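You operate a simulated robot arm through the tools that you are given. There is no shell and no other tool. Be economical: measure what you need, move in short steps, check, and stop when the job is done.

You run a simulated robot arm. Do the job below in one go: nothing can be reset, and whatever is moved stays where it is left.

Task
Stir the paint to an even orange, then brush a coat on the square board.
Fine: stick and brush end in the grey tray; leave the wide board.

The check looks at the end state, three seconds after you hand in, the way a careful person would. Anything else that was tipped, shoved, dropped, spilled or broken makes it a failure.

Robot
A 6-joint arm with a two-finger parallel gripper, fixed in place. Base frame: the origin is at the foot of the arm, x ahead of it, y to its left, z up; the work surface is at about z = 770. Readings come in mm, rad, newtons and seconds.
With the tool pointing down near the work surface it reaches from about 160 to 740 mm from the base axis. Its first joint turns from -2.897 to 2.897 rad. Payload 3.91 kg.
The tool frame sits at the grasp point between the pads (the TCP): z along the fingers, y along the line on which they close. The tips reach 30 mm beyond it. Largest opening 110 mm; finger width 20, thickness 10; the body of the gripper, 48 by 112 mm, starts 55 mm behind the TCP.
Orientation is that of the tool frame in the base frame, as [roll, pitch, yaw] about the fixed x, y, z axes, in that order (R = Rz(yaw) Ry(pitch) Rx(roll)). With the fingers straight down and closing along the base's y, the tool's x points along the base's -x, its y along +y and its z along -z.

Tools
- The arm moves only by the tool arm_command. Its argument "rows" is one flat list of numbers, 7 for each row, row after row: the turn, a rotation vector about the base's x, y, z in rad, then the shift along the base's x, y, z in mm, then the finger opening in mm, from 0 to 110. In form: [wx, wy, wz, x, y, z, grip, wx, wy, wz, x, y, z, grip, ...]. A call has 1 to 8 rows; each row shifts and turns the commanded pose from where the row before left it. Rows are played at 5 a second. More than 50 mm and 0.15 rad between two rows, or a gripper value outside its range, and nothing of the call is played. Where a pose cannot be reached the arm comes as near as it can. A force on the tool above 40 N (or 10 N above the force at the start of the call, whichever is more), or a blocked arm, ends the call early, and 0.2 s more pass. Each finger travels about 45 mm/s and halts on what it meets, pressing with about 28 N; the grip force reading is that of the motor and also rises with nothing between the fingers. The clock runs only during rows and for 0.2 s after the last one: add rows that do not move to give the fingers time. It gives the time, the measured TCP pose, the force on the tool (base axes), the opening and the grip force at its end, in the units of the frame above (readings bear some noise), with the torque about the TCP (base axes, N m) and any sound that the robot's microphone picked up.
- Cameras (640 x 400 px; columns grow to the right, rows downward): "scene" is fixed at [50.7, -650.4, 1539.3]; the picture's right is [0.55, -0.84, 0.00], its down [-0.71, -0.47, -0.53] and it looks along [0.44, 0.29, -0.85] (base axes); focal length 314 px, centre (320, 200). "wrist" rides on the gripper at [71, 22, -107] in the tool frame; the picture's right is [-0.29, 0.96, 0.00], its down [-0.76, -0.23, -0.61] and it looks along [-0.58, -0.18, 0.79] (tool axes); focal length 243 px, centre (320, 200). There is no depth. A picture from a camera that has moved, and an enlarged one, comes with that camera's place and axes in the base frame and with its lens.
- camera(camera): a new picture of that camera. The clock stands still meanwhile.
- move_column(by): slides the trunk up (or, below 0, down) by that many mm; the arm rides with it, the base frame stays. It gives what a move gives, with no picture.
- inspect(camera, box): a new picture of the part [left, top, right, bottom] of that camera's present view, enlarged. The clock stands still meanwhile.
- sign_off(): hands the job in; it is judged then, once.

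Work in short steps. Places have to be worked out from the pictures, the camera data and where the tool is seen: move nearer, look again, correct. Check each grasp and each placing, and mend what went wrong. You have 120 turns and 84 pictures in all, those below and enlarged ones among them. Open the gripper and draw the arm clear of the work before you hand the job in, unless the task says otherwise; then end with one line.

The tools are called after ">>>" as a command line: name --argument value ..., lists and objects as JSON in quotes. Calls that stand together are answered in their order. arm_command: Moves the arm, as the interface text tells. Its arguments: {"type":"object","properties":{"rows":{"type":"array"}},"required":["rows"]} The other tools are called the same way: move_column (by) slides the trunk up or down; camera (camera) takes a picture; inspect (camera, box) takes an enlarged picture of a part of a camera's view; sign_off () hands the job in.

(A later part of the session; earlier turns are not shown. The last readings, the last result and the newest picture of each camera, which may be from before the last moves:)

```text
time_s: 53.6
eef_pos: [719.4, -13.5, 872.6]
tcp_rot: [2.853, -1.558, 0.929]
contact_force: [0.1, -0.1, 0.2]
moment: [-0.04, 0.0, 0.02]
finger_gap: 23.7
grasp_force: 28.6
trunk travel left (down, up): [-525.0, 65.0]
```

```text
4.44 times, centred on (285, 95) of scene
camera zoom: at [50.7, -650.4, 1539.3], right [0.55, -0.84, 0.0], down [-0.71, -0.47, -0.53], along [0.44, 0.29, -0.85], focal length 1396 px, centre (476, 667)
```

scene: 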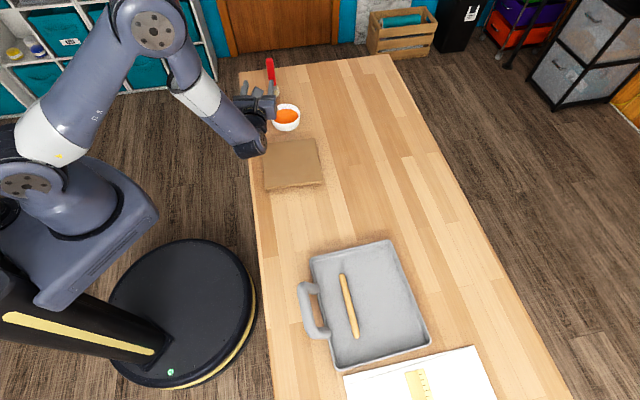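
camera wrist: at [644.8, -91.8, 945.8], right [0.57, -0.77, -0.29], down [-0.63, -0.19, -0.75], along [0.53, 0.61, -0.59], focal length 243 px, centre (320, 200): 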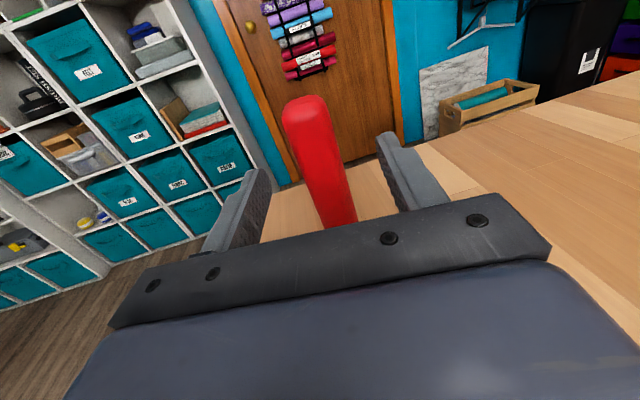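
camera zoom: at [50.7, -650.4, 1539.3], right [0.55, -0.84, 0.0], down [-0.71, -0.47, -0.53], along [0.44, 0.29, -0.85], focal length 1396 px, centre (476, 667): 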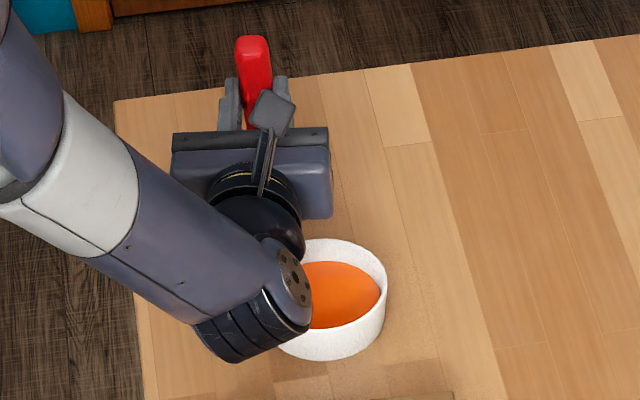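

Brush gripped with a 23.7 mm gap; its bottom is about 102 mm below the TCP. Lifting and moving over the bowl.

>>> arm_command --rows '[0, 0, 0, 0, 0, 30, 0, 0, 0, 0, 0, 0, 50, 0, 0, 0, 0, -27.3, -37.3, 0, 0, 0, 0, 0, -27.3, -37.3, 0, 0, 0, 0, 0, -27.3, -37.3, 0, 0, 0, 0, 0, 0, 0, 0, 0]'

>>> inspect --camera "scene" --box '[230, 50, 340, 140]'

```text
time_s: 55.0
eef_pos: [638.5, -122.3, 952.1]
tcp_rot: [2.856, -1.557, 0.925]
contact_force: [-0.6, 0.1, -1.5]
moment: [-0.01, 0.01, 0.06]
finger_gap: 23.7
grasp_force: 27.8
trunk travel left (down, up): [-525.0, 65.0]
```

```text
4.44 times, centred on (285, 95) of scene
camera zoom: at [50.7, -650.4, 1539.3], right [0.55, -0.84, 0.0], down [-0.71, -0.47, -0.53], along [0.44, 0.29, -0.85], focal length 1396 px, centre (476, 667)
```

zoom: 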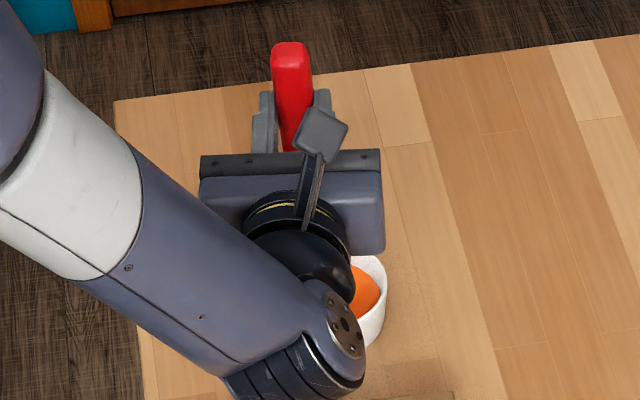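

Over the bowl. Dipping down: first to TCP z=884, then in small steps feeling for contact.

>>> arm_command --rows '[0, 0, 0, 0, -2, -30, 0, 0, 0, 0, 0, 0, -25, 0, 0, 0, 0, 0, 0, -13, 0, 0, 0, 0, 0, 0, 0, 0]'

>>> arm_command --rows '[0, 0, 0, 0, 0, -2, 0, 0, 0, 0, 0, 0, -2, 0, 0, 0, 0, 0, 0, 0, 0]'

>>> inspect --camera "scene" --box '[230, 50, 340, 140]'

```text
time_s: 56.0
eef_pos: [639.3, -123.6, 883.2]
tcp_rot: [2.816, -1.558, 0.963]
contact_force: [-0.8, 0.6, -0.8]
moment: [-0.01, 0.04, -0.01]
finger_gap: 23.9
grasp_force: 28.2
trunk travel left (down, up): [-525.0, 65.0]
```

```text
time_s: 56.8
eef_pos: [638.2, -124.8, 880.9]
tcp_rot: [2.834, -1.556, 0.948]
contact_force: [0.3, 0.3, -0.1]
moment: [-0.03, -0.02, -0.01]
finger_gap: 23.7
grasp_force: 28.4
trunk travel left (down, up): [-525.0, 65.0]
```

```text
4.44 times, centred on (285, 95) of scene
camera zoom: at [50.7, -650.4, 1539.3], right [0.55, -0.84, 0.0], down [-0.71, -0.47, -0.53], along [0.44, 0.29, -0.85], focal length 1396 px, centre (476, 667)
```

zoom: 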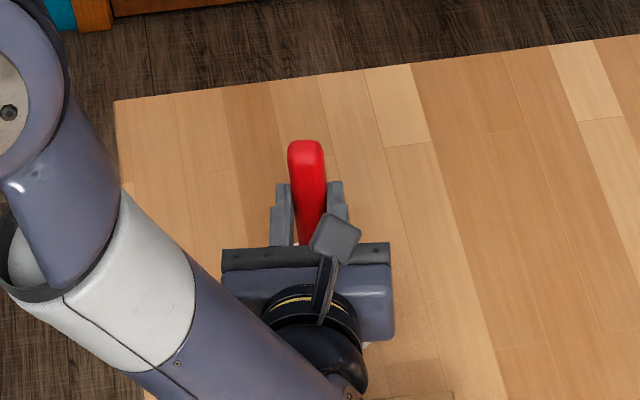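

No contact yet; two more small steps.

>>> arm_command --rows '[0, 0, 0, 0, 0, -2, 0, 0, 0, 0, 0, 0, -1, 0, 0, 0, 0, 0, 0, 0, 0]'

>>> arm_command --rows '[0, 0, 0, 0, 0, -1.5, 0, 0, 0, 0, 0, 0, 0, 0]'

```text
time_s: 57.6
eef_pos: [637.3, -125.4, 878.3]
tcp_rot: [2.586, -1.559, 1.194]
contact_force: [0.6, 3.2, 11.3]
moment: [0.4, -0.25, 0.03]
finger_gap: 23.9
grasp_force: 28.2
trunk travel left (down, up): [-525.0, 65.0]
```

```text
time_s: 58.2
eef_pos: [637.5, -125.7, 876.6]
tcp_rot: [2.432, -1.558, 1.346]
contact_force: [2.0, 1.0, 23.5]
moment: [0.41, -0.43, -0.02]
finger_gap: 24.0
grasp_force: 28.2
trunk travel left (down, up): [-525.0, 65.0]
```

Bristles touch the bowl floor at TCP≈879. I'll rise a little, lift slowly clear of the paint and then check the bristles.

>>> arm_command --rows '[0, 0, 0, 0, 0, 3, 0, 0, 0, 0, 6, 0, 0, 0, 0, 0, 0, -12, 0, 0, 0, 0, 0, 0, 6, 0, 0, 0, 0, 0, 0, 0, 0, 12, 0, 0, 0, 0, 0, 0, 12, 0, 0, 0, 0, 0, 0, 20, 0, 0, 0, 0, 0, 0, 0, 0]'

>>> arm_command --rows '[0, 0, 0, 0, 0, 20, 0, 0, 0, 0, 0, 0, 25, 0, 0, 0, 0, 0, 0, 25, 0, 0, 0, 0, 0, 0, 20, 0, 0, 0, 0, 0, 0, 0, 0, 0, 0, 0, 0, 0, 0, 0]'

>>> inspect --camera "scene" --box '[230, 30, 340, 140]'

```text
time_s: 60.0
eef_pos: [640.7, -127.1, 922.8]
tcp_rot: [2.902, -1.557, 0.881]
contact_force: [-0.2, 0.0, -1.1]
moment: [0.02, 0.01, 0.02]
finger_gap: 23.9
grasp_force: 28.6
trunk travel left (down, up): [-525.0, 65.0]
```

```text
time_s: 61.4
eef_pos: [639.2, -128.7, 1012.4]
tcp_rot: [2.866, -1.555, 0.916]
contact_force: [0.2, 0.8, -0.8]
moment: [0.0, -0.03, -0.01]
finger_gap: 23.7
grasp_force: 28.2
trunk travel left (down, up): [-525.0, 65.0]
```

```text
3.64 times, centred on (285, 85) of scene
camera zoom: at [50.7, -650.4, 1539.3], right [0.55, -0.84, 0.0], down [-0.71, -0.47, -0.53], along [0.44, 0.29, -0.85], focal length 1143 px, centre (447, 618)
```

zoom: 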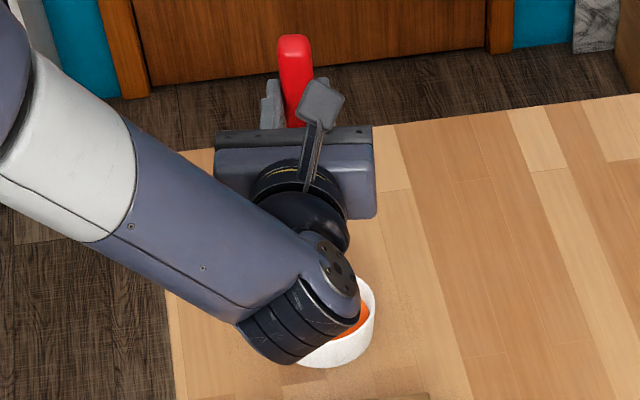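

The gripper hides the bristles from the camera. I'll yaw about the brush axis so the scene camera sees them while still over the bowl.

>>> arm_command --rows '[0, 0, -0.12, -0.7, 1.3, 0, 0, 0, 0, -0.12, -0.7, 1.3, 0, 0, 0, 0, -0.12, -0.6, 1.3, 0, 0]'

>>> inspect --camera "scene" --box '[250, 60, 310, 140]'

```text
time_s: 62.2
eef_pos: [638.6, -124.3, 1012.1]
tcp_rot: [2.817, -1.557, 0.602]
contact_force: [-0.8, -0.1, 0.1]
moment: [0.03, -0.01, 0.02]
finger_gap: 24.0
grasp_force: 28.2
trunk travel left (down, up): [-525.0, 65.0]
```

```text
5.00 times, centred on (280, 100) of scene
camera zoom: at [50.7, -650.4, 1539.3], right [0.55, -0.84, 0.0], down [-0.71, -0.47, -0.53], along [0.44, 0.29, -0.85], focal length 1571 px, centre (520, 700)
```

zoom: 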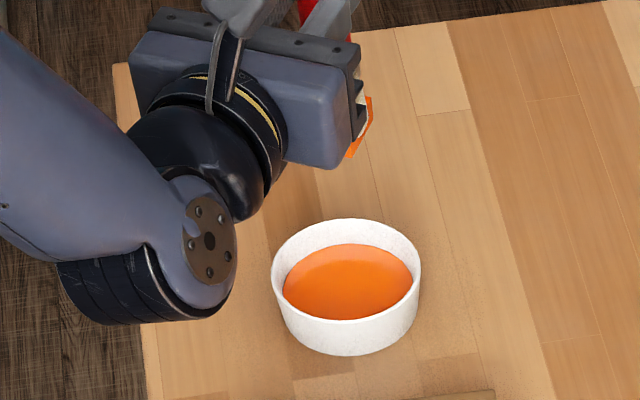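

The bristles are loaded with orange. I'll move above the board's near-bowl corner region and descend to feel the surface.

>>> arm_command --rows '[0, 0, 0, -45, -6, 0, 0, 0, 0, 0, -45, -7, 0, 0, 0, 0, 0, -45, -6, -20, 0, 0, 0, 0, 0, 0, -45, 0, 0, 0, 0, 0, 0, -42, 0, 0, 0, 0, 0, 0, 0, 0]'

>>> inspect --camera "scene" --box '[230, 90, 350, 210]'

```text
time_s: 63.6
eef_pos: [501.5, -144.3, 904.4]
tcp_rot: [2.828, -1.557, 0.593]
contact_force: [1.5, -0.5, -0.2]
moment: [0.01, 0.01, 0.01]
finger_gap: 23.8
grasp_force: 28.1
trunk travel left (down, up): [-525.0, 65.0]
```

```text
3.33 times, centred on (290, 150) of scene
camera zoom: at [50.7, -650.4, 1539.3], right [0.55, -0.84, 0.0], down [-0.71, -0.47, -0.53], along [0.44, 0.29, -0.85], focal length 1047 px, centre (420, 367)
```

zoom: 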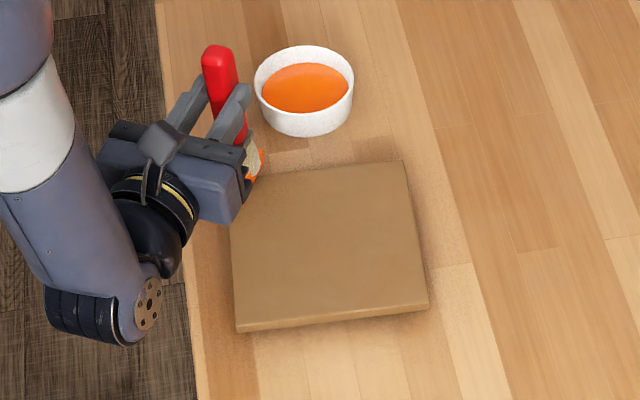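

Brush is just inside the corner. Descending to feel the board (expected contact TCP≈884).

>>> arm_command --rows '[0, 0, 0, 2, 1, -12, 0, 0, 0, 0, 0, 0, -7, 0, 0, 0, 0, 0, 0, 0, 0]'

>>> arm_command --rows '[0, 0, 0, 0, 0, -2, 0, 0, 0, 0, 0, 0, 0, 0]'

```text
time_s: 64.4
eef_pos: [502.2, -142.3, 885.2]
tcp_rot: [2.515, -1.56, 0.906]
contact_force: [3.8, 1.7, 22.4]
moment: [-0.04, -0.56, 0.01]
finger_gap: 24.1
grasp_force: 27.9
trunk travel left (down, up): [-525.0, 65.0]
```

```text
time_s: 65.0
eef_pos: [503.1, -142.8, 883.5]
tcp_rot: [2.625, -1.559, 0.795]
contact_force: [3.3, -1.0, 22.8]
moment: [-0.12, -0.47, -0.04]
finger_gap: 24.1
grasp_force: 28.8
trunk travel left (down, up): [-525.0, 65.0]
```

Contact was 22 N, too firm. I'll raise 2 mm to a light touch and try one short stroke along the board's left edge.

>>> arm_command --rows '[0, 0, 0, 0, 0, 2, 0, 0, 0, 0, 0, 0, 0, 0]'

>>> arm_command --rows '[0, 0, 0, -18, -16, 0, 0, 0, 0, 0, -18, -16, 0, 0]'

>>> inspect --camera "scene" --box '[230, 90, 350, 210]'

```text
time_s: 65.6
eef_pos: [503.0, -142.2, 884.5]
tcp_rot: [2.93, -1.553, 0.488]
contact_force: [0.2, -2.0, 9.4]
moment: [-0.29, -0.17, -0.06]
finger_gap: 23.8
grasp_force: 28.1
trunk travel left (down, up): [-525.0, 65.0]
```

```text
time_s: 66.2
eef_pos: [464.9, -171.4, 885.2]
tcp_rot: [2.926, -1.558, 0.494]
contact_force: [-2.6, -0.9, 7.0]
moment: [0.02, -0.06, -0.03]
finger_gap: 23.9
grasp_force: 28.0
trunk travel left (down, up): [-525.0, 65.0]
```

```text
3.33 times, centred on (290, 150) of scene
camera zoom: at [50.7, -650.4, 1539.3], right [0.55, -0.84, 0.0], down [-0.71, -0.47, -0.53], along [0.44, 0.29, -0.85], focal length 1047 px, centre (420, 367)
```

zoom: 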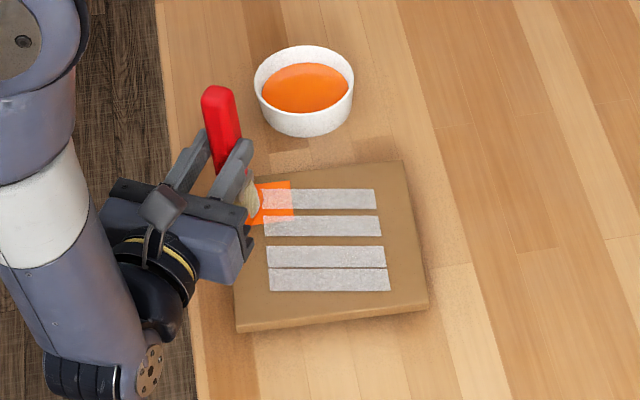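

Paint is going down as orange, and pale strips have appeared on the board. Zooming in to understand them.

>>> inspect --camera "scene" --box '[260, 130, 330, 195]'

```text
6.15 times, centred on (295, 162) of scene
camera zoom: at [50.7, -650.4, 1539.3], right [0.55, -0.84, 0.0], down [-0.71, -0.47, -0.53], along [0.44, 0.29, -0.85], focal length 1934 px, centre (474, 431)
```

zoom: 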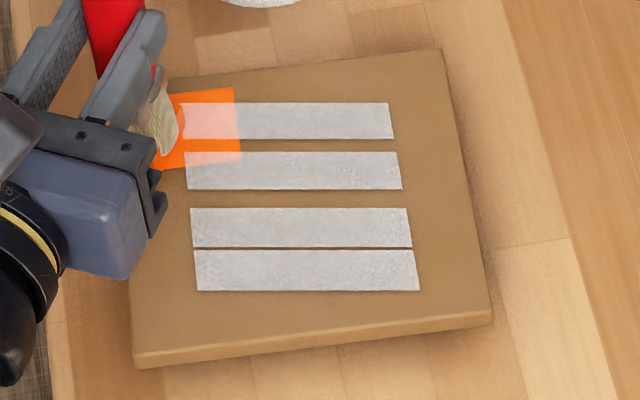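

Only the surface look changes; the board hasn't moved. I'll continue the left-edge stroke, step over 20 mm and come back.

>>> arm_command --rows '[0, 0, 0, -23.9, -21.3, 0, 0, 0, 0, 0, -23.9, -21.3, 0, 0, 0, 0, 0, -23.9, -21.3, 0, 0, 0, 0, 0, 13.3, -14.9, 0, 0, 0, 0, 0, 35.9, 31.9, 0, 0, 0, 0, 0, 35.9, 31.9, 0, 0, 0, 0, 0, 35.9, 31.9, 0, 0]'

>>> inspect --camera "scene" --box '[240, 110, 340, 210]'

```text
time_s: 67.8
eef_pos: [518.3, -155.9, 887.3]
tcp_rot: [2.866, -1.558, 0.555]
contact_force: [-0.7, 0.8, -0.3]
moment: [-0.01, -0.02, 0.0]
finger_gap: 23.8
grasp_force: 28.2
trunk travel left (down, up): [-525.0, 65.0]
```

```text
4.00 times, centred on (290, 160) of scene
camera zoom: at [50.7, -650.4, 1539.3], right [0.55, -0.84, 0.0], down [-0.71, -0.47, -0.53], along [0.44, 0.29, -0.85], focal length 1257 px, centre (440, 360)
```

zoom: 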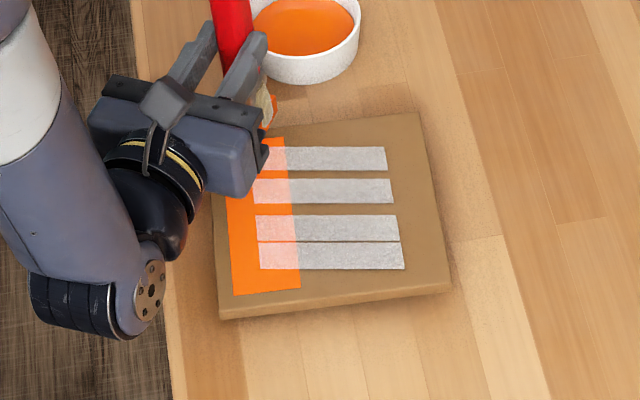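

Footprint is about 26 mm, and small margins are left at the left and front edges that I'll fill later. Continuing with slightly longer strokes.

>>> arm_command --rows '[0, 0, 0, 13.3, -14.9, -1, 0, 0, 0, 0, -37.3, -33.2, 0, 0, 0, 0, 0, -37.3, -33.2, 0, 0, 0, 0, 0, -37.3, -33.2, 0, 0, 0, 0, 0, 13.3, -14.9, 0, 0, 0, 0, 0, 37.3, 33.2, 0, 0, 0, 0, 0, 37.3, 33.2, 0, 0, 0, 0, 0, 37.3, 33.2, 0, 0]'

>>> inspect --camera "scene" --box '[240, 110, 340, 210]'

```text
time_s: 69.6
eef_pos: [544.1, -181.9, 885.8]
tcp_rot: [2.887, -1.558, 0.531]
contact_force: [0.1, -0.2, -0.3]
moment: [-0.03, -0.02, 0.01]
finger_gap: 24.2
grasp_force: 28.0
trunk travel left (down, up): [-525.0, 65.0]
```

```text
4.00 times, centred on (290, 160) of scene
camera zoom: at [50.7, -650.4, 1539.3], right [0.55, -0.84, 0.0], down [-0.71, -0.47, -0.53], along [0.44, 0.29, -0.85], focal length 1257 px, centre (440, 360)
```

zoom: 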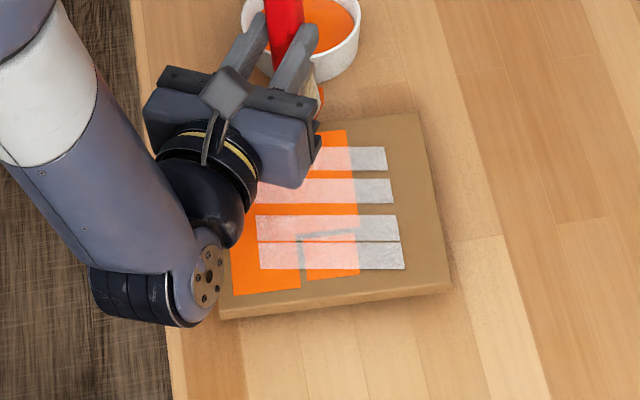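

There's a small gap and short ends where the arm cut corners. From here I'll add dwell rows at the stroke ends.

>>> arm_command --rows '[0, 0, 0, 13.3, -14.9, 0, 0, 0, 0, 0, 0, 0, 0, 0, 0, 0, 0, -37.3, -33.2, 0, 0, 0, 0, 0, -37.3, -33.2, 0, 0, 0, 0, 0, -37.3, -33.2, 0, 0, 0, 0, 0, -6, -5.3, 0, 0, 0, 0, 0, 0, 0, 0, 0]'

>>> arm_command --rows '[0, 0, 0, 13.3, -14.9, 0, 0, 0, 0, 0, 0, 0, 0, 0, 0, 0, 0, 37.3, 33.2, 0, 0, 0, 0, 0, 37.3, 33.2, 0, 0, 0, 0, 0, 37.3, 33.2, 0, 0, 0, 0, 0, 6, 5.3, 0, 0, 0, 0, 0, 0, 0, 0, 0]'

>>> inspect --camera "scene" --box '[240, 110, 340, 210]'

```text
time_s: 71.2
eef_pos: [439.9, -303.9, 887.1]
tcp_rot: [2.843, -1.556, 0.577]
contact_force: [-0.1, 0.0, -0.8]
moment: [0.01, -0.01, 0.02]
finger_gap: 24.2
grasp_force: 27.7
trunk travel left (down, up): [-525.0, 65.0]
```

```text
time_s: 72.8
eef_pos: [574.7, -216.0, 885.2]
tcp_rot: [2.853, -1.557, 0.569]
contact_force: [-0.2, -0.6, -0.6]
moment: [-0.04, -0.02, -0.01]
finger_gap: 24.0
grasp_force: 27.8
trunk travel left (down, up): [-525.0, 65.0]
```

```text
4.00 times, centred on (290, 160) of scene
camera zoom: at [50.7, -650.4, 1539.3], right [0.55, -0.84, 0.0], down [-0.71, -0.47, -0.53], along [0.44, 0.29, -0.85], focal length 1257 px, centre (440, 360)
```

zoom: 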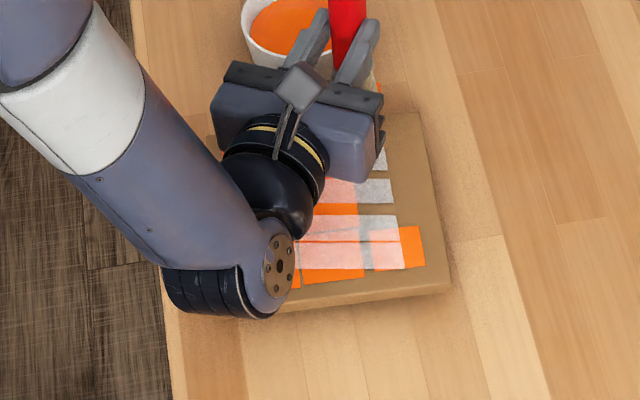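

The last stroke only partly painted, so the brush is running dry or off the surface. I'll lift away and re-dip, which also gives a clear view of the board.

>>> arm_command --rows '[0, 0, 0, 0, 0, 40, 0, 0, 0, 0, 0, 0, 40, 0, 0, 0, 0, 21, 29, 0, 0, 0, 0, 0, 21, 29, 0, 0, 0, 0, 0, 20, 30, 0, 0, 0, 0, 0, 0, 0, 0, 0]'

>>> inspect --camera "scene" --box '[240, 80, 340, 200]'

```text
time_s: 74.2
eef_pos: [633.8, -126.0, 966.4]
tcp_rot: [2.819, -1.555, 0.598]
contact_force: [0.4, -0.3, -0.4]
moment: [0.0, -0.02, 0.01]
finger_gap: 24.0
grasp_force: 27.9
trunk travel left (down, up): [-525.0, 65.0]
```

```text
3.33 times, centred on (290, 140) of scene
camera zoom: at [50.7, -650.4, 1539.3], right [0.55, -0.84, 0.0], down [-0.71, -0.47, -0.53], along [0.44, 0.29, -0.85], focal length 1047 px, centre (420, 400)
```

zoom: 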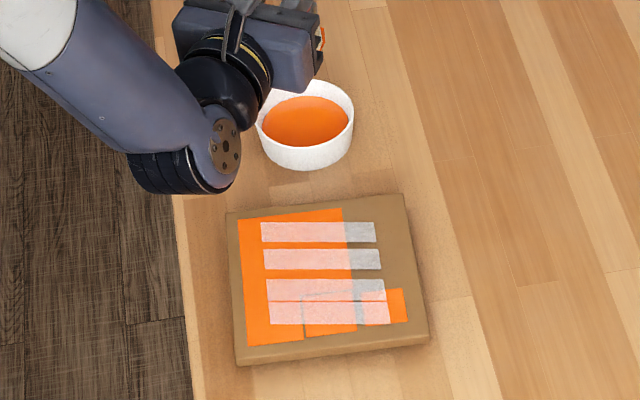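

>>> inspect --camera "scene" --box '[258, 132, 326, 196]'

```text
6.25 times, centred on (292, 164) of scene
camera zoom: at [50.7, -650.4, 1539.3], right [0.55, -0.84, 0.0], down [-0.71, -0.47, -0.53], along [0.44, 0.29, -0.85], focal length 1964 px, centre (495, 425)
```

zoom: 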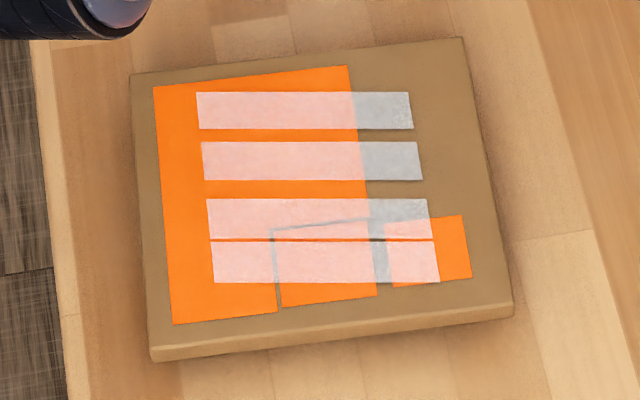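

Most of the left two-thirds is coated, with margins and gaps remaining. Re-dipping the brush.

>>> arm_command --rows '[0, 0, 0, 1, 3, -30, 0, 0, 0, 0, 0, 0, -30, 0, 0, 0, 0, 0, 0, -20, 0, 0, 0, 0, 0, 0, -6, 0, 0, 0, 0, 0, 0, -2, 0, 0, 0, 0, 0, 0, 0, 0]'

>>> arm_command --rows '[0, 0, 0, 0, 0, -1.5, 0, 0, 0, 0, 0, 0, 0, 0]'

```text
time_s: 75.6
eef_pos: [634.9, -124.8, 876.9]
tcp_rot: [2.818, -1.555, 0.6]
contact_force: [0.1, 0.3, -0.5]
moment: [0.03, 0.01, 0.03]
finger_gap: 24.1
grasp_force: 28.0
trunk travel left (down, up): [-525.0, 65.0]
```

```text
time_s: 76.2
eef_pos: [634.5, -123.8, 874.9]
tcp_rot: [2.836, -1.557, 0.586]
contact_force: [-0.6, 0.5, -1.2]
moment: [0.02, -0.02, 0.0]
finger_gap: 23.7
grasp_force: 28.2
trunk travel left (down, up): [-525.0, 65.0]
```

The floor is reached about 4–5 mm lower than before, so the brush slid up in the grip. That explains the missed strokes. Lifting and checking the bristles.

>>> arm_command --rows '[0, 0, 0, 0, 0, -1, 0, 0, 0, 0, 0, 0, 0, 0]'

>>> arm_command --rows '[0, 0, 0, 4, 0, 1, 0, 0, 0, 0, -4, 0, 0, 0, 0, 0, 0, 0, 0, 10, 0, 0, 0, 0, 0, 0, 15, 0, 0, 0, 0, 0, 0, 25, 0, 0, 0, 0, 0, 0, 25, 0, 0, 0, 0, 0, 0, 25, 0, 0, 0, 0, 0, 0, 0, 0]'

>>> inspect --camera "scene" --box '[250, 80, 310, 140]'

```text
time_s: 76.8
eef_pos: [634.5, -124.5, 874.1]
tcp_rot: [2.837, -1.557, 0.584]
contact_force: [0.6, -0.4, -0.8]
moment: [0.01, 0.01, 0.02]
finger_gap: 24.0
grasp_force: 27.4
trunk travel left (down, up): [-525.0, 65.0]
```

```text
time_s: 78.6
eef_pos: [633.3, -123.0, 975.0]
tcp_rot: [2.847, -1.557, 0.572]
contact_force: [-0.7, 1.3, 0.1]
moment: [0.0, -0.01, -0.01]
finger_gap: 23.4
grasp_force: 27.6
trunk travel left (down, up): [-525.0, 65.0]
```

```text
6.67 times, centred on (280, 110) of scene
camera zoom: at [50.7, -650.4, 1539.3], right [0.55, -0.84, 0.0], down [-0.71, -0.47, -0.53], along [0.44, 0.29, -0.85], focal length 2095 px, centre (587, 800)
```

zoom: 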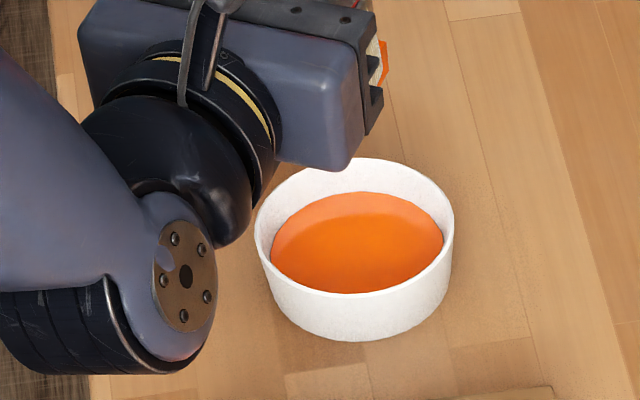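

Bristles are still loaded. Moving to the unpainted right part of the board and feeling for the new contact height.

>>> arm_command --rows '[0, 0, 0, -31, -41, 0, 0, 0, 0, 0, -31, -41, 0, 0, 0, 0, 0, 0, 0, -45, 0, 0, 0, 0, 0, 0, -42, 0, 0, 0, 0, 0, 0, -4, 0, 0, 0, 0, 0, 0, 0, 0]'

>>> arm_command --rows '[0, 0, 0, 0, 0, -1.5, 0, 0, 0, 0, 0, 0, 0, 0]'

```text
refused: row 1 steps farther than a row can; nothing moved
```

```text
time_s: 79.2
eef_pos: [633.1, -122.6, 973.3]
tcp_rot: [2.827, -1.557, 0.591]
contact_force: [0.9, -0.7, 0.1]
moment: [-0.01, 0.04, 0.0]
finger_gap: 24.0
grasp_force: 28.2
trunk travel left (down, up): [-525.0, 65.0]
```

The step was slightly over the 50 mm limit; repeating it in three rows.

>>> arm_command --rows '[0, 0, 0, -21, -27, 0, 0, 0, 0, 0, -21, -28, 0, 0, 0, 0, 0, -20, -27, 0, 0, 0, 0, 0, 0, 0, -45, 0, 0, 0, 0, 0, 0, -40, 0, 0, 0, 0, 0, 0, -5, 0, 0, 0, 0, 0, 0, 0, 0]'

>>> arm_command --rows '[0, 0, 0, 0, 0, -1.5, 0, 0, 0, 0, 0, 0, 0, 0]'

```text
time_s: 80.8
eef_pos: [569.8, -207.3, 883.7]
tcp_rot: [2.786, -1.556, 0.635]
contact_force: [-0.4, 0.3, 1.2]
moment: [-0.02, -0.01, -0.01]
finger_gap: 24.0
grasp_force: 28.0
trunk travel left (down, up): [-525.0, 65.0]
```

```text
time_s: 81.4
eef_pos: [569.7, -206.4, 883.8]
tcp_rot: [2.556, -1.56, 0.866]
contact_force: [4.1, 0.8, 12.8]
moment: [-0.03, -0.47, 0.01]
finger_gap: 24.0
grasp_force: 28.2
trunk travel left (down, up): [-525.0, 65.0]
```

Contact at TCP≈883. Stroking here with dwell at each end, then stepping 24 mm right and back.

>>> arm_command --rows '[0, 0, 0, 0, 0, 0.5, 0, 0, 0, 0, -29.5, -26.3, 0, 0, 0, 0, 0, -29.5, -26.3, 0, 0, 0, 0, 0, -29.5, -26.3, 0, 0, 0, 0, 0, -29.5, -26.3, 0, 0, 0, 0, 0, 0, 0, 0, 0]'

>>> camera --camera "scene"

>>> arm_command --rows '[0, 0, 0, 16, -17.9, 0, 0, 0, 0, 0, 0, 0, 0, 0, 0, 0, 0, 29.5, 26.3, 0, 0, 0, 0, 0, 29.5, 26.3, 0, 0, 0, 0, 0, 29.5, 26.3, 0, 0, 0, 0, 0, 29.5, 26.3, 0, 0, 0, 0, 0, 0, 0, 0, 0]'

>>> inspect --camera "scene" --box '[240, 110, 340, 210]'

```text
time_s: 82.8
eef_pos: [450.8, -310.0, 883.0]
tcp_rot: [2.808, -1.556, 0.613]
contact_force: [-1.6, -0.8, 14.0]
moment: [0.12, -0.12, -0.03]
finger_gap: 23.7
grasp_force: 28.3
trunk travel left (down, up): [-525.0, 65.0]
```

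```text
37 pictures are left
```

scene: 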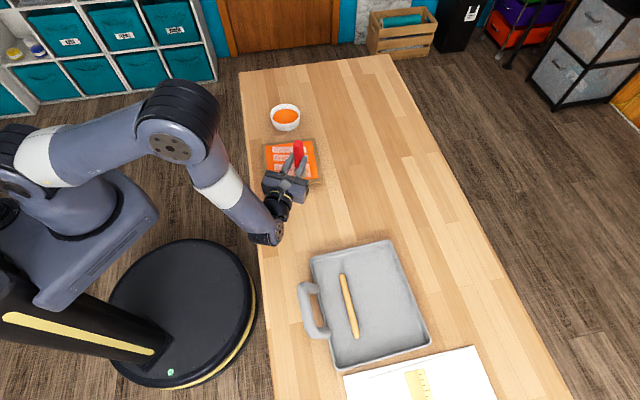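

```text
time_s: 84.4
eef_pos: [588.5, -223.1, 887.0]
tcp_rot: [2.821, -1.557, 0.601]
contact_force: [0.5, 0.3, -1.4]
moment: [-0.02, 0.04, 0.01]
finger_gap: 23.9
grasp_force: 28.2
trunk travel left (down, up): [-525.0, 65.0]
```

```text
4.00 times, centred on (290, 160) of scene
camera zoom: at [50.7, -650.4, 1539.3], right [0.55, -0.84, 0.0], down [-0.71, -0.47, -0.53], along [0.44, 0.29, -0.85], focal length 1257 px, centre (440, 360)
```

zoom: 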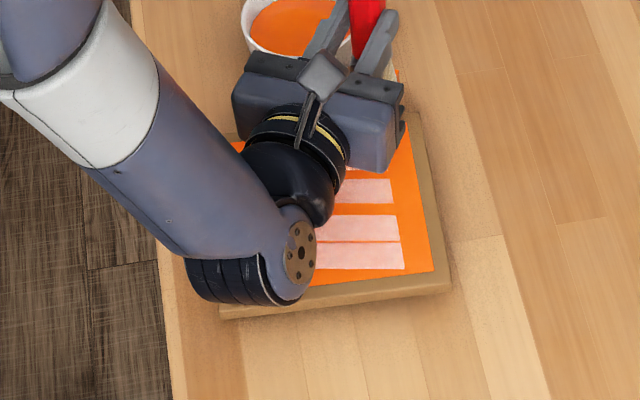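

Coverage is much better. I'll lift and move aside to view the whole board.

>>> arm_command --rows '[0, 0, 0, 0, 0, 40, 0, 0, 0, 0, 0, 0, 40, 0, 0, 0, 0, 16, 32, 0, 0, 0, 0, 0, 16, 32, 0, 0, 0, 0, 0, 14, 33, 0, 0]'

>>> inspect --camera "scene" --box '[258, 132, 326, 196]'

```text
time_s: 85.6
eef_pos: [633.1, -124.3, 964.4]
tcp_rot: [2.848, -1.557, 0.575]
contact_force: [0.8, -1.0, -0.9]
moment: [-0.02, 0.01, 0.02]
finger_gap: 23.8
grasp_force: 28.3
trunk travel left (down, up): [-525.0, 65.0]
```

```text
6.25 times, centred on (292, 164) of scene
camera zoom: at [50.7, -650.4, 1539.3], right [0.55, -0.84, 0.0], down [-0.71, -0.47, -0.53], along [0.44, 0.29, -0.85], focal length 1964 px, centre (495, 425)
```

zoom: 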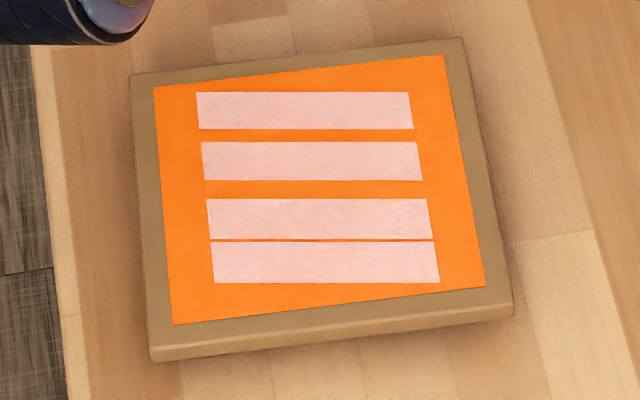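

The orange forms a clean full rectangle with an even margin of about 10 mm, plus four pale bands. I'll zoom further to judge the bands.

>>> inspect --camera "scene" --box '[276, 142, 310, 166]'

>>> inspect --camera "scene" --box '[255, 90, 305, 130]'

```text
16.00 times, centred on (293, 154) of scene
camera zoom: at [50.7, -650.4, 1539.3], right [0.55, -0.84, 0.0], down [-0.71, -0.47, -0.53], along [0.44, 0.29, -0.85], focal length 5028 px, centre (752, 936)
```

zoom: 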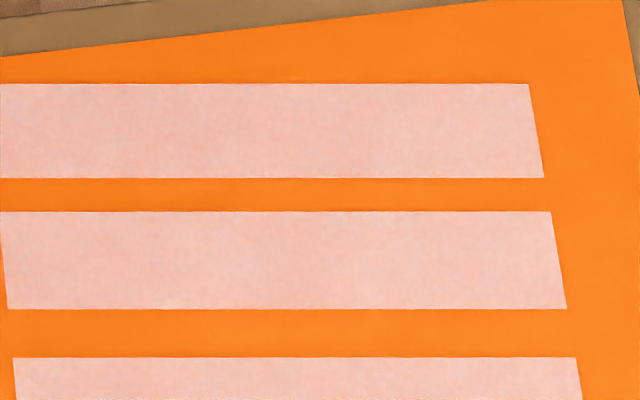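

```text
10.00 times, centred on (280, 110) of scene
camera zoom: at [50.7, -650.4, 1539.3], right [0.55, -0.84, 0.0], down [-0.71, -0.47, -0.53], along [0.44, 0.29, -0.85], focal length 3142 px, centre (720, 1100)
```

zoom: 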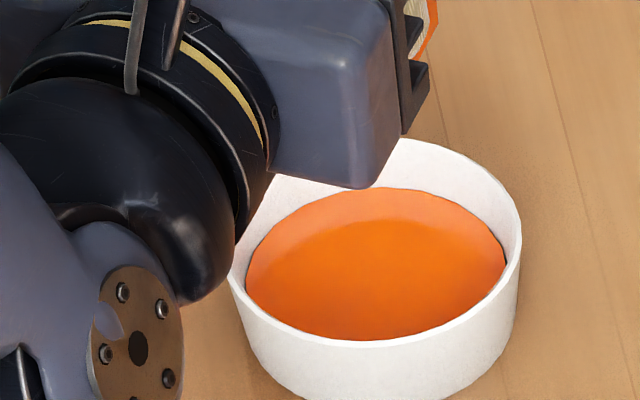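

The bands are aligned with the picture rather than the board and appeared as a glossy film, so they look like light reflecting off the wet coat. The coat fills the whole paintable rectangle evenly. Next I'll take the brush to the tray, moving to open space while yawing to 45°.

>>> arm_command --rows '[0, 0, 0.063, -29, -37, 5, 0, 0, 0, 0.063, -29, -37, 5, 0, 0, 0, 0.063, -29, -37, 5, 0, 0, 0, 0.063, -29, -37, 5, 0, 0, 0, 0.063, -29, -37, 5, 0, 0, 0, 0.063, -29, -37, 5, 0, 0, 0, 0.063, -29, -37, 5, 0, 0, 0, 0.063, -29, -37, 0, 0]'

>>> arm_command --rows '[-0.0917, 0.0917, 0, 0, 0, 0, 0, -0.0917, 0.0917, 0, 0, 0, 0, 0, -0.0917, 0.0917, 0, 0, 0, 0, 0, -0.0917, 0.0917, 0, 0, 0, 0, 0, -0.0917, 0.0917, 0, 0, 0, 0, 0, -0.0917, 0.0917, 0, 0, 0, 0, 0]'

>>> arm_command --rows '[-0.0917, 0.0917, 0, 0, 0, 0, 0, -0.0917, 0.0917, 0, 0, 0, 0, 0, -0.0917, 0.0917, 0, 0, 0, 0, 0, -0.0917, 0.0917, 0, 0, 0, 0, 0, -0.0917, 0.0917, 0, 0, 0, 0, 0, -0.0917, 0.0917, 0, 0, 0, 0, 0]'

>>> camera --camera "scene"

```text
time_s: 87.4
eef_pos: [398.1, -424.5, 995.7]
tcp_rot: [2.917, -1.557, 1.008]
contact_force: [0.0, -0.4, -0.1]
moment: [0.01, 0.02, 0.01]
finger_gap: 24.0
grasp_force: 28.0
trunk travel left (down, up): [-525.0, 65.0]
```

```text
time_s: 88.8
eef_pos: [401.4, -423.0, 997.2]
tcp_rot: [3.137, -0.778, 0.791]
contact_force: [-0.1, -0.2, -1.1]
moment: [-0.01, -0.01, 0.0]
finger_gap: 23.9
grasp_force: 28.0
trunk travel left (down, up): [-525.0, 65.0]
```

```text
time_s: 90.2
eef_pos: [401.2, -423.3, 997.3]
tcp_rot: [3.138, 0.0, 0.79]
contact_force: [-0.5, -0.6, 0.4]
moment: [0.01, -0.02, -0.02]
finger_gap: 23.6
grasp_force: 28.2
trunk travel left (down, up): [-525.0, 65.0]
```

```text
32 pictures are left
```

scene: 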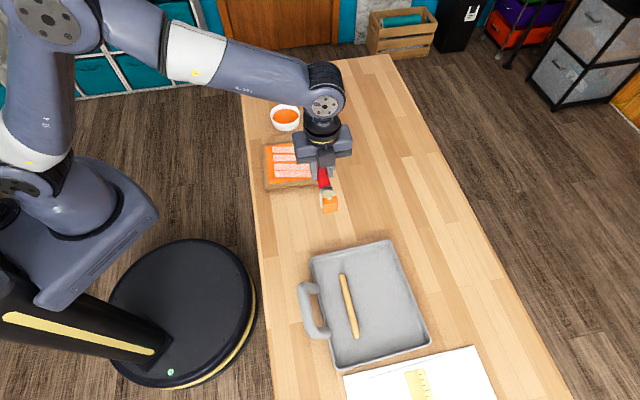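

Tool is down and the brush level. Moving above the tray's free side, then partway down.

>>> arm_command --rows '[0, 0, 0, -19.2, -42, 0, 0, 0, 0, 0, -19.2, -42, 0, 0, 0, 0, 0, -19.2, -42, 0, 0, 0, 0, 0, -19.2, -42, 0, 0, 0, 0, 0, -19.2, -42, 0, 0, 0, 0, 0, 0, 0, -45, 0, 0, 0, 0, 0, 0, -45, 0, 0, 0, 0, 0, 0, -35, 0]'

>>> inspect --camera "scene" --box '[280, 200, 440, 380]'

```text
time_s: 92.0
eef_pos: [305.1, -635.3, 873.7]
tcp_rot: [3.137, -0.001, 0.789]
contact_force: [0.1, 0.8, -1.3]
moment: [-0.03, 0.01, 0.01]
finger_gap: 23.7
grasp_force: 28.1
trunk travel left (down, up): [-525.0, 65.0]
```

```text
2.22 times, centred on (360, 290) of scene
camera zoom: at [50.7, -650.4, 1539.3], right [0.55, -0.84, 0.0], down [-0.71, -0.47, -0.53], along [0.44, 0.29, -0.85], focal length 698 px, centre (231, 0)
```

zoom: 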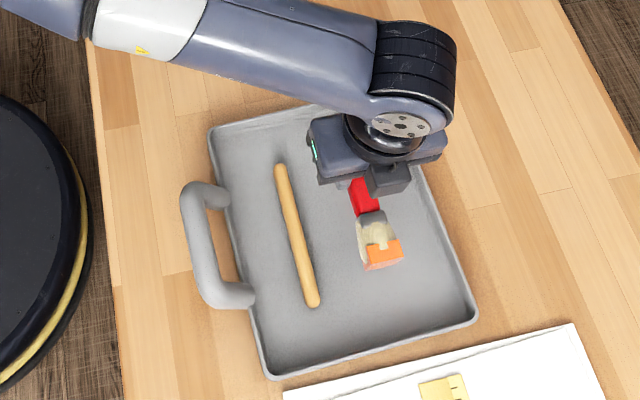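

Brush is well inside the tray, clear of the stick. Lowering.

>>> arm_command --rows '[0, 0, 0, 0, 0, -30, 0, 0, 0, 0, 0, 0, -25, 0, 0, 0, 0, 0, 0, -5, 0, 0, 0, 0, 0, 0, 0, 0]'

>>> arm_command --rows '[0, 0, 0, 0, 0, -2, 0, 0, 0, 0, 0, 0, 0, 0]'

```text
time_s: 93.0
eef_pos: [306.9, -634.9, 815.8]
tcp_rot: [3.135, 0.001, 0.79]
contact_force: [-0.6, 0.8, 16.4]
moment: [-0.39, 0.5, -0.06]
finger_gap: 24.2
grasp_force: 27.8
trunk travel left (down, up): [-525.0, 65.0]
```

```text
time_s: 93.6
eef_pos: [306.3, -634.4, 812.7]
tcp_rot: [3.133, 0.0, 0.791]
contact_force: [3.6, -4.7, 22.9]
moment: [-0.1, -0.06, -0.04]
finger_gap: 24.3
grasp_force: 28.0
trunk travel left (down, up): [-525.0, 65.0]
```

Bristles rest on the tray floor. Releasing and rising.

>>> arm_command --rows '[0, 0, 0, 0, 0, 1.5, 0, 0, 0, 0, 0, 0, 0, 30, 0, 0, 0, 0, 0, 0, 44, 0, 0, 0, 0, 0, 0, 44, 0, 0, 0, 0, 0, 20, 44, 0, 0, 0, 0, 0, 40, 44, 0, 0, 0, 0, 0, 50, 44, 0, 0, 0, 0, 0, 50, 44]'

>>> inspect --camera "scene" --box '[280, 200, 440, 380]'

```text
time_s: 95.4
eef_pos: [309.1, -633.7, 970.4]
tcp_rot: [3.139, -0.001, 0.79]
contact_force: [-0.3, 0.9, 0.2]
moment: [0.0, -0.05, -0.03]
finger_gap: 43.9
grasp_force: 0.2
trunk travel left (down, up): [-525.0, 65.0]
```

```text
2.22 times, centred on (360, 290) of scene
camera zoom: at [50.7, -650.4, 1539.3], right [0.55, -0.84, 0.0], down [-0.71, -0.47, -0.53], along [0.44, 0.29, -0.85], focal length 698 px, centre (231, 0)
```

zoom: 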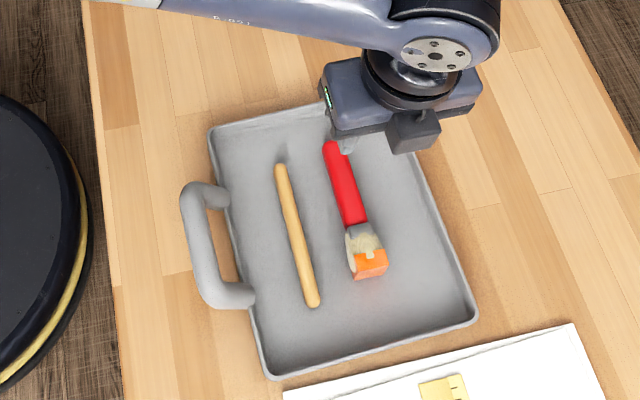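

Stick and brush both lie in the tray. Retracting toward the base and opening the gripper, then a last check of everything.

>>> arm_command --rows '[0, 0, 0, 5, 40, 20, 60, 0, 0, 0, 5, 45, 20, 80, 0, 0, 0, 5, 45, 10, 110, 0, 0, 0, 5, 45, 10, 110, 0, 0, 0, 0, 45, 10, 110, 0, 0, 0, -10, 40, 10, 110, 0, 0, 0, -20, 30, 10, 110, 0, 0, 0, 0, 0, 0, 110]'

>>> camera --camera "scene"

>>> inspect --camera "scene" --box '[240, 90, 350, 200]'

```text
time_s: 97.2
eef_pos: [297.3, -340.4, 1061.4]
tcp_rot: [3.138, -0.002, 0.791]
contact_force: [-0.8, -0.4, -0.5]
moment: [0.0, 0.01, 0.0]
finger_gap: 109.9
grasp_force: 0.0
trunk travel left (down, up): [-525.0, 65.0]
```

```text
29 pictures are left
```

scene: 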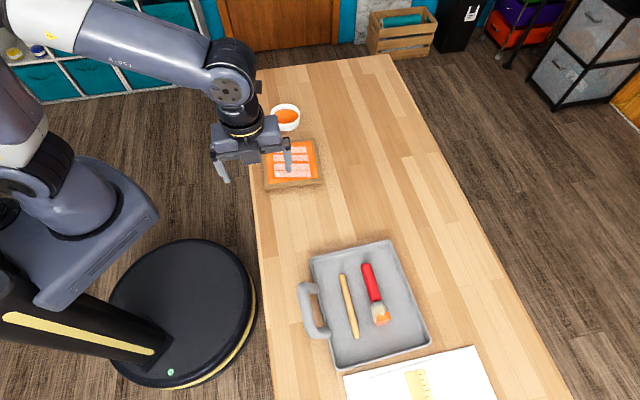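

```text
3.64 times, centred on (295, 145) of scene
camera zoom: at [50.7, -650.4, 1539.3], right [0.55, -0.84, 0.0], down [-0.71, -0.47, -0.53], along [0.44, 0.29, -0.85], focal length 1143 px, centre (411, 400)
```

zoom: 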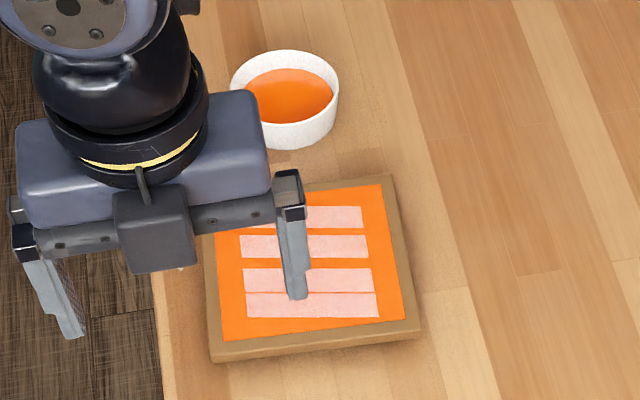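

To confirm the bands are only glare, I'll turn the wrist camera to view the board from another angle, from high up.

>>> arm_command --rows '[0, 0, 0.147, 5, 10, 5, 110, 0, 0, 0.147, 5, 10, 5, 110, 0, 0, 0.147, 5, 10, 5, 110, 0, 0, 0.147, 5, 10, 5, 110, 0, 0, 0.147, 5, 10, 5, 110, 0, 0, 0.147, 5, 10, 5, 110, 0, 0, 0.147, 5, 10, 5, 110, 0, 0, 0.147, 5, 10, 5, 110]'

>>> arm_command --rows '[0, 0, 0.147, 0, 0, 0, 110, 0, 0, 0.147, 0, 0, 0, 110, 0, 0, 0.147, 0, 0, 0, 110, 0, 0, 0.147, 0, 0, 0, 110, 0, 0, 0.147, 0, 0, 0, 110, 0, 0, 0.147, 0, 0, 0, 110, 0, 0, 0.147, 0, 0, 0, 110, 0, 0, 0.147, 0, 0, 0, 110]'

>>> camera --camera "wrist"

```text
time_s: 99.0
eef_pos: [334.4, -262.8, 1103.2]
tcp_rot: [3.137, -0.001, 1.969]
contact_force: [0.2, 0.4, 0.3]
moment: [0.0, -0.04, -0.03]
finger_gap: 110.1
grasp_force: 0.1
trunk travel left (down, up): [-525.0, 65.0]
```

```text
time_s: 100.8
eef_pos: [335.7, -263.7, 1102.2]
tcp_rot: [3.139, -0.002, -3.138]
contact_force: [0.6, 0.2, -0.4]
moment: [0.01, 0.0, -0.01]
finger_gap: 110.1
grasp_force: 0.0
trunk travel left (down, up): [-525.0, 65.0]
```

```text
27 pictures are left
camera wrist: at [264.0, -242.2, 1209.4], right [0.29, 0.96, 0.0], down [0.76, -0.23, 0.61], along [0.58, -0.17, -0.8], focal length 243 px, centre (320, 200)
```

wrist: 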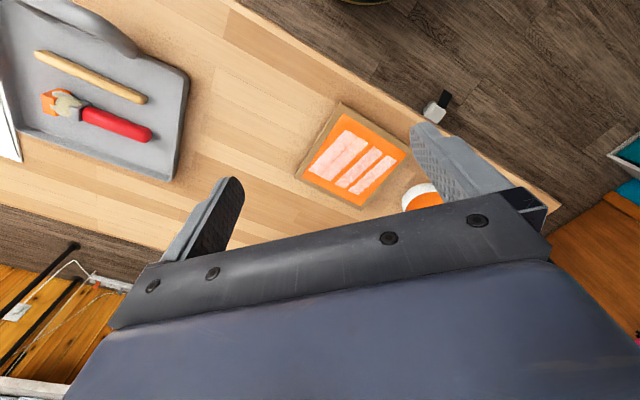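

>>> inspect --camera "wrist" --box '[280, 90, 430, 215]'

```text
3.20 times, centred on (355, 152) of wrist
camera zoom: at [264.0, -242.2, 1209.4], right [0.29, 0.96, 0.0], down [0.76, -0.23, 0.61], along [0.58, -0.17, -0.8], focal length 776 px, centre (208, 352)
```

zoom: 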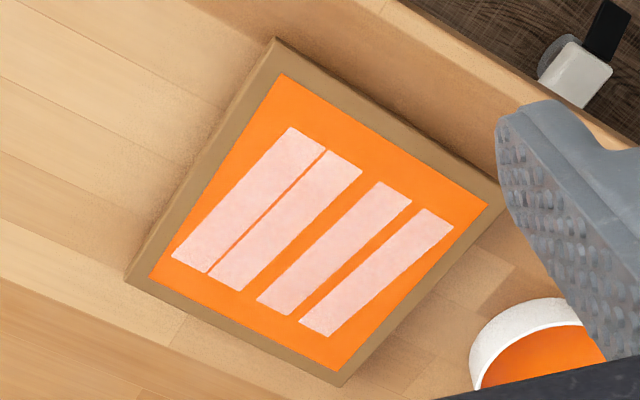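

The bands stay fixed on the board from this angle too, so they aren't reflections. Before deciding on a second coat, I'll turn partway to check the white sheets and the rest of the table, including any "wide board".

>>> arm_command --rows '[0, 0, -0.147, 0, 0, 0, 110, 0, 0, -0.147, 0, 0, 0, 110, 0, 0, -0.147, 0, 0, 0, 110, 0, 0, -0.147, 0, 0, 0, 110, 0, 0, -0.147, 0, 0, 0, 110, 0, 0, -0.147, 0, 0, 0, 110, 0, 0, -0.147, 0, 0, 0, 110, 0, 0, -0.147, 0, 0, 0, 110]'

>>> camera --camera "wrist"

```text
time_s: 102.6
eef_pos: [334.9, -262.5, 1101.7]
tcp_rot: [3.138, -0.001, 1.962]
contact_force: [-0.4, 0.2, 0.7]
moment: [-0.02, 0.02, -0.01]
finger_gap: 110.2
grasp_force: 0.2
trunk travel left (down, up): [-525.0, 65.0]
```

```text
25 pictures are left
camera wrist: at [326.5, -188.6, 1208.7], right [1.0, 0.1, 0.0], down [0.08, -0.79, 0.61], along [0.06, -0.6, -0.8], focal length 243 px, centre (320, 200)
```

wrist: 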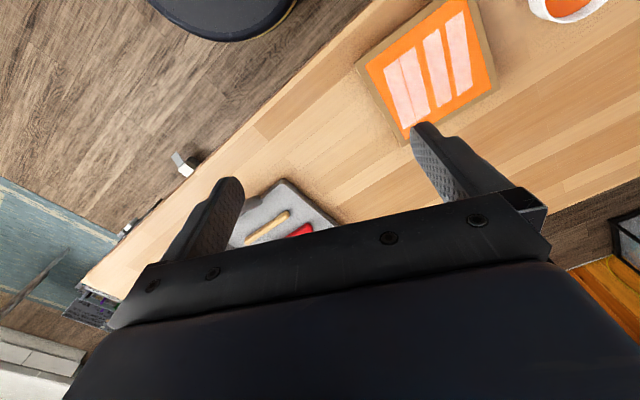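

I can't see the sheets well from here, and they're untouched anyway. Pale bands would look uneven to a careful eye, so I'll apply a second coat with a light touch. First, fetching the brush again.

>>> arm_command --rows '[0, 0, -0.1466, -3.6, -46, -12, 60, 0, 0, -0.1466, -3.6, -46, -12, 60, 0, 0, -0.1466, -3.6, -46, -12, 60, 0, 0, -0.1466, -3.6, -46, -12, 60, 0, 0, -0.1466, -3.6, -46, -12, 60, 0, 0, -0.1466, -3.6, -46, -12, 50, 0, 0, -0.1466, -3.6, -46, -12, 50, 0, 0, -0.1466, -3.6, -46, -12, 50]'

>>> arm_command --rows '[0, 0, 0, 0, -3, -40, 46, 0, 0, 0, 0, 0, -45, 46, 0, 0, 0, 0, 0, -40, 46, 0, 0, 0, 0, 0, 0, 46]'

>>> inspect --camera "scene" --box '[280, 200, 440, 380]'

>>> camera --camera "wrist"

```text
time_s: 104.4
eef_pos: [308.7, -631.4, 1006.0]
tcp_rot: [3.14, -0.003, 0.791]
contact_force: [0.0, 0.1, 0.1]
moment: [-0.02, 0.03, -0.01]
finger_gap: 50.3
grasp_force: 0.0
trunk travel left (down, up): [-525.0, 65.0]
```

```text
time_s: 105.4
eef_pos: [305.6, -631.6, 881.7]
tcp_rot: [3.139, -0.003, 0.792]
contact_force: [0.1, 0.3, -0.1]
moment: [0.01, -0.03, -0.01]
finger_gap: 45.9
grasp_force: 0.0
trunk travel left (down, up): [-525.0, 65.0]
```

```text
2.22 times, centred on (360, 290) of scene
camera zoom: at [50.7, -650.4, 1539.3], right [0.55, -0.84, 0.0], down [-0.71, -0.47, -0.53], along [0.44, 0.29, -0.85], focal length 698 px, centre (231, 0)
```

zoom: 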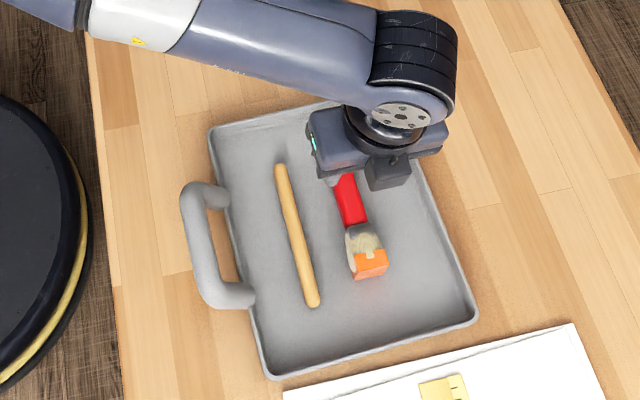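

```text
23 pictures are left
camera wrist: at [370.4, -595.8, 990.0], right [0.48, -0.88, 0.0], down [-0.7, -0.38, 0.61], along [-0.53, -0.29, -0.8], focal length 243 px, centre (320, 200)
```

wrist: 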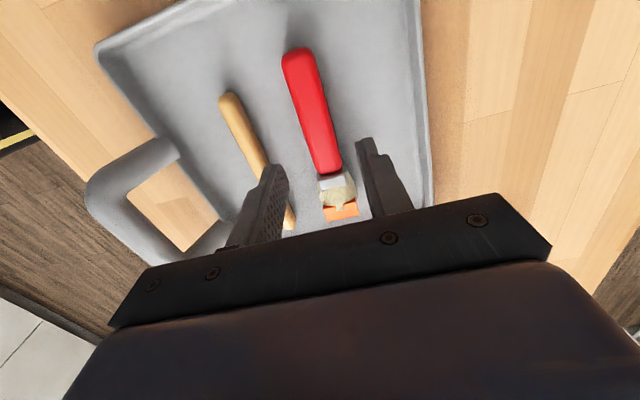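

Alignment with the handle is good. Descending and gripping.

>>> arm_command --rows '[0, 0, 0, 0, 0, -40, 46, 0, 0, 0, 0, 0, -24, 46, 0, 0, 0, 0, 0, -5, 46, 0, 0, 0, 0, 0, 0, 20, 0, 0, 0, 0, 0, 0, 0, 0, 0, 0, 0, 0, 0, 0, 0, 0, 0, 0, 0, 0, 0]'

>>> arm_command --rows '[0, 0, 0, 0, 0, 20, 0, 0, 0, 0, 0, 0, 40, 0, 0, 0, 0, 0, 0, 50, 0, 0, 0, 0, 0, 0, 50, 0, 0, 0, 0, 0, 0, 25, 0]'

>>> inspect --camera "scene" --box '[280, 180, 440, 380]'

```text
time_s: 107.0
eef_pos: [305.7, -634.7, 814.1]
tcp_rot: [3.139, -0.002, 0.795]
contact_force: [0.2, -0.2, 0.1]
moment: [-0.01, 0.01, 0.01]
finger_gap: 24.1
grasp_force: 27.1
trunk travel left (down, up): [-525.0, 65.0]
```

```text
time_s: 108.2
eef_pos: [307.5, -633.9, 999.5]
tcp_rot: [3.138, -0.001, 0.792]
contact_force: [-0.9, -0.1, -0.9]
moment: [0.01, -0.05, 0.04]
finger_gap: 23.8
grasp_force: 28.2
trunk travel left (down, up): [-525.0, 65.0]
```

```text
2.00 times, centred on (360, 280) of scene
camera zoom: at [50.7, -650.4, 1539.3], right [0.55, -0.84, 0.0], down [-0.71, -0.47, -0.53], along [0.44, 0.29, -0.85], focal length 628 px, centre (240, 40)
```

zoom: 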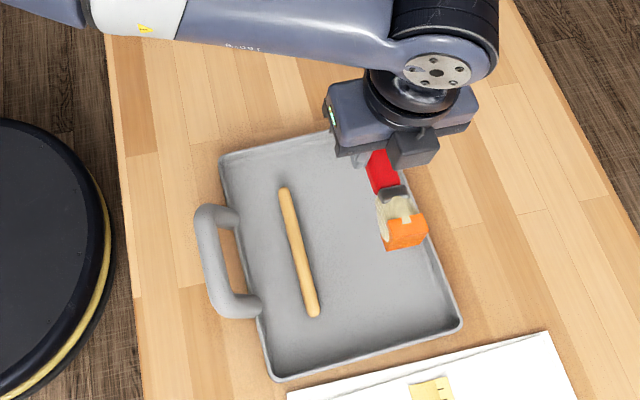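

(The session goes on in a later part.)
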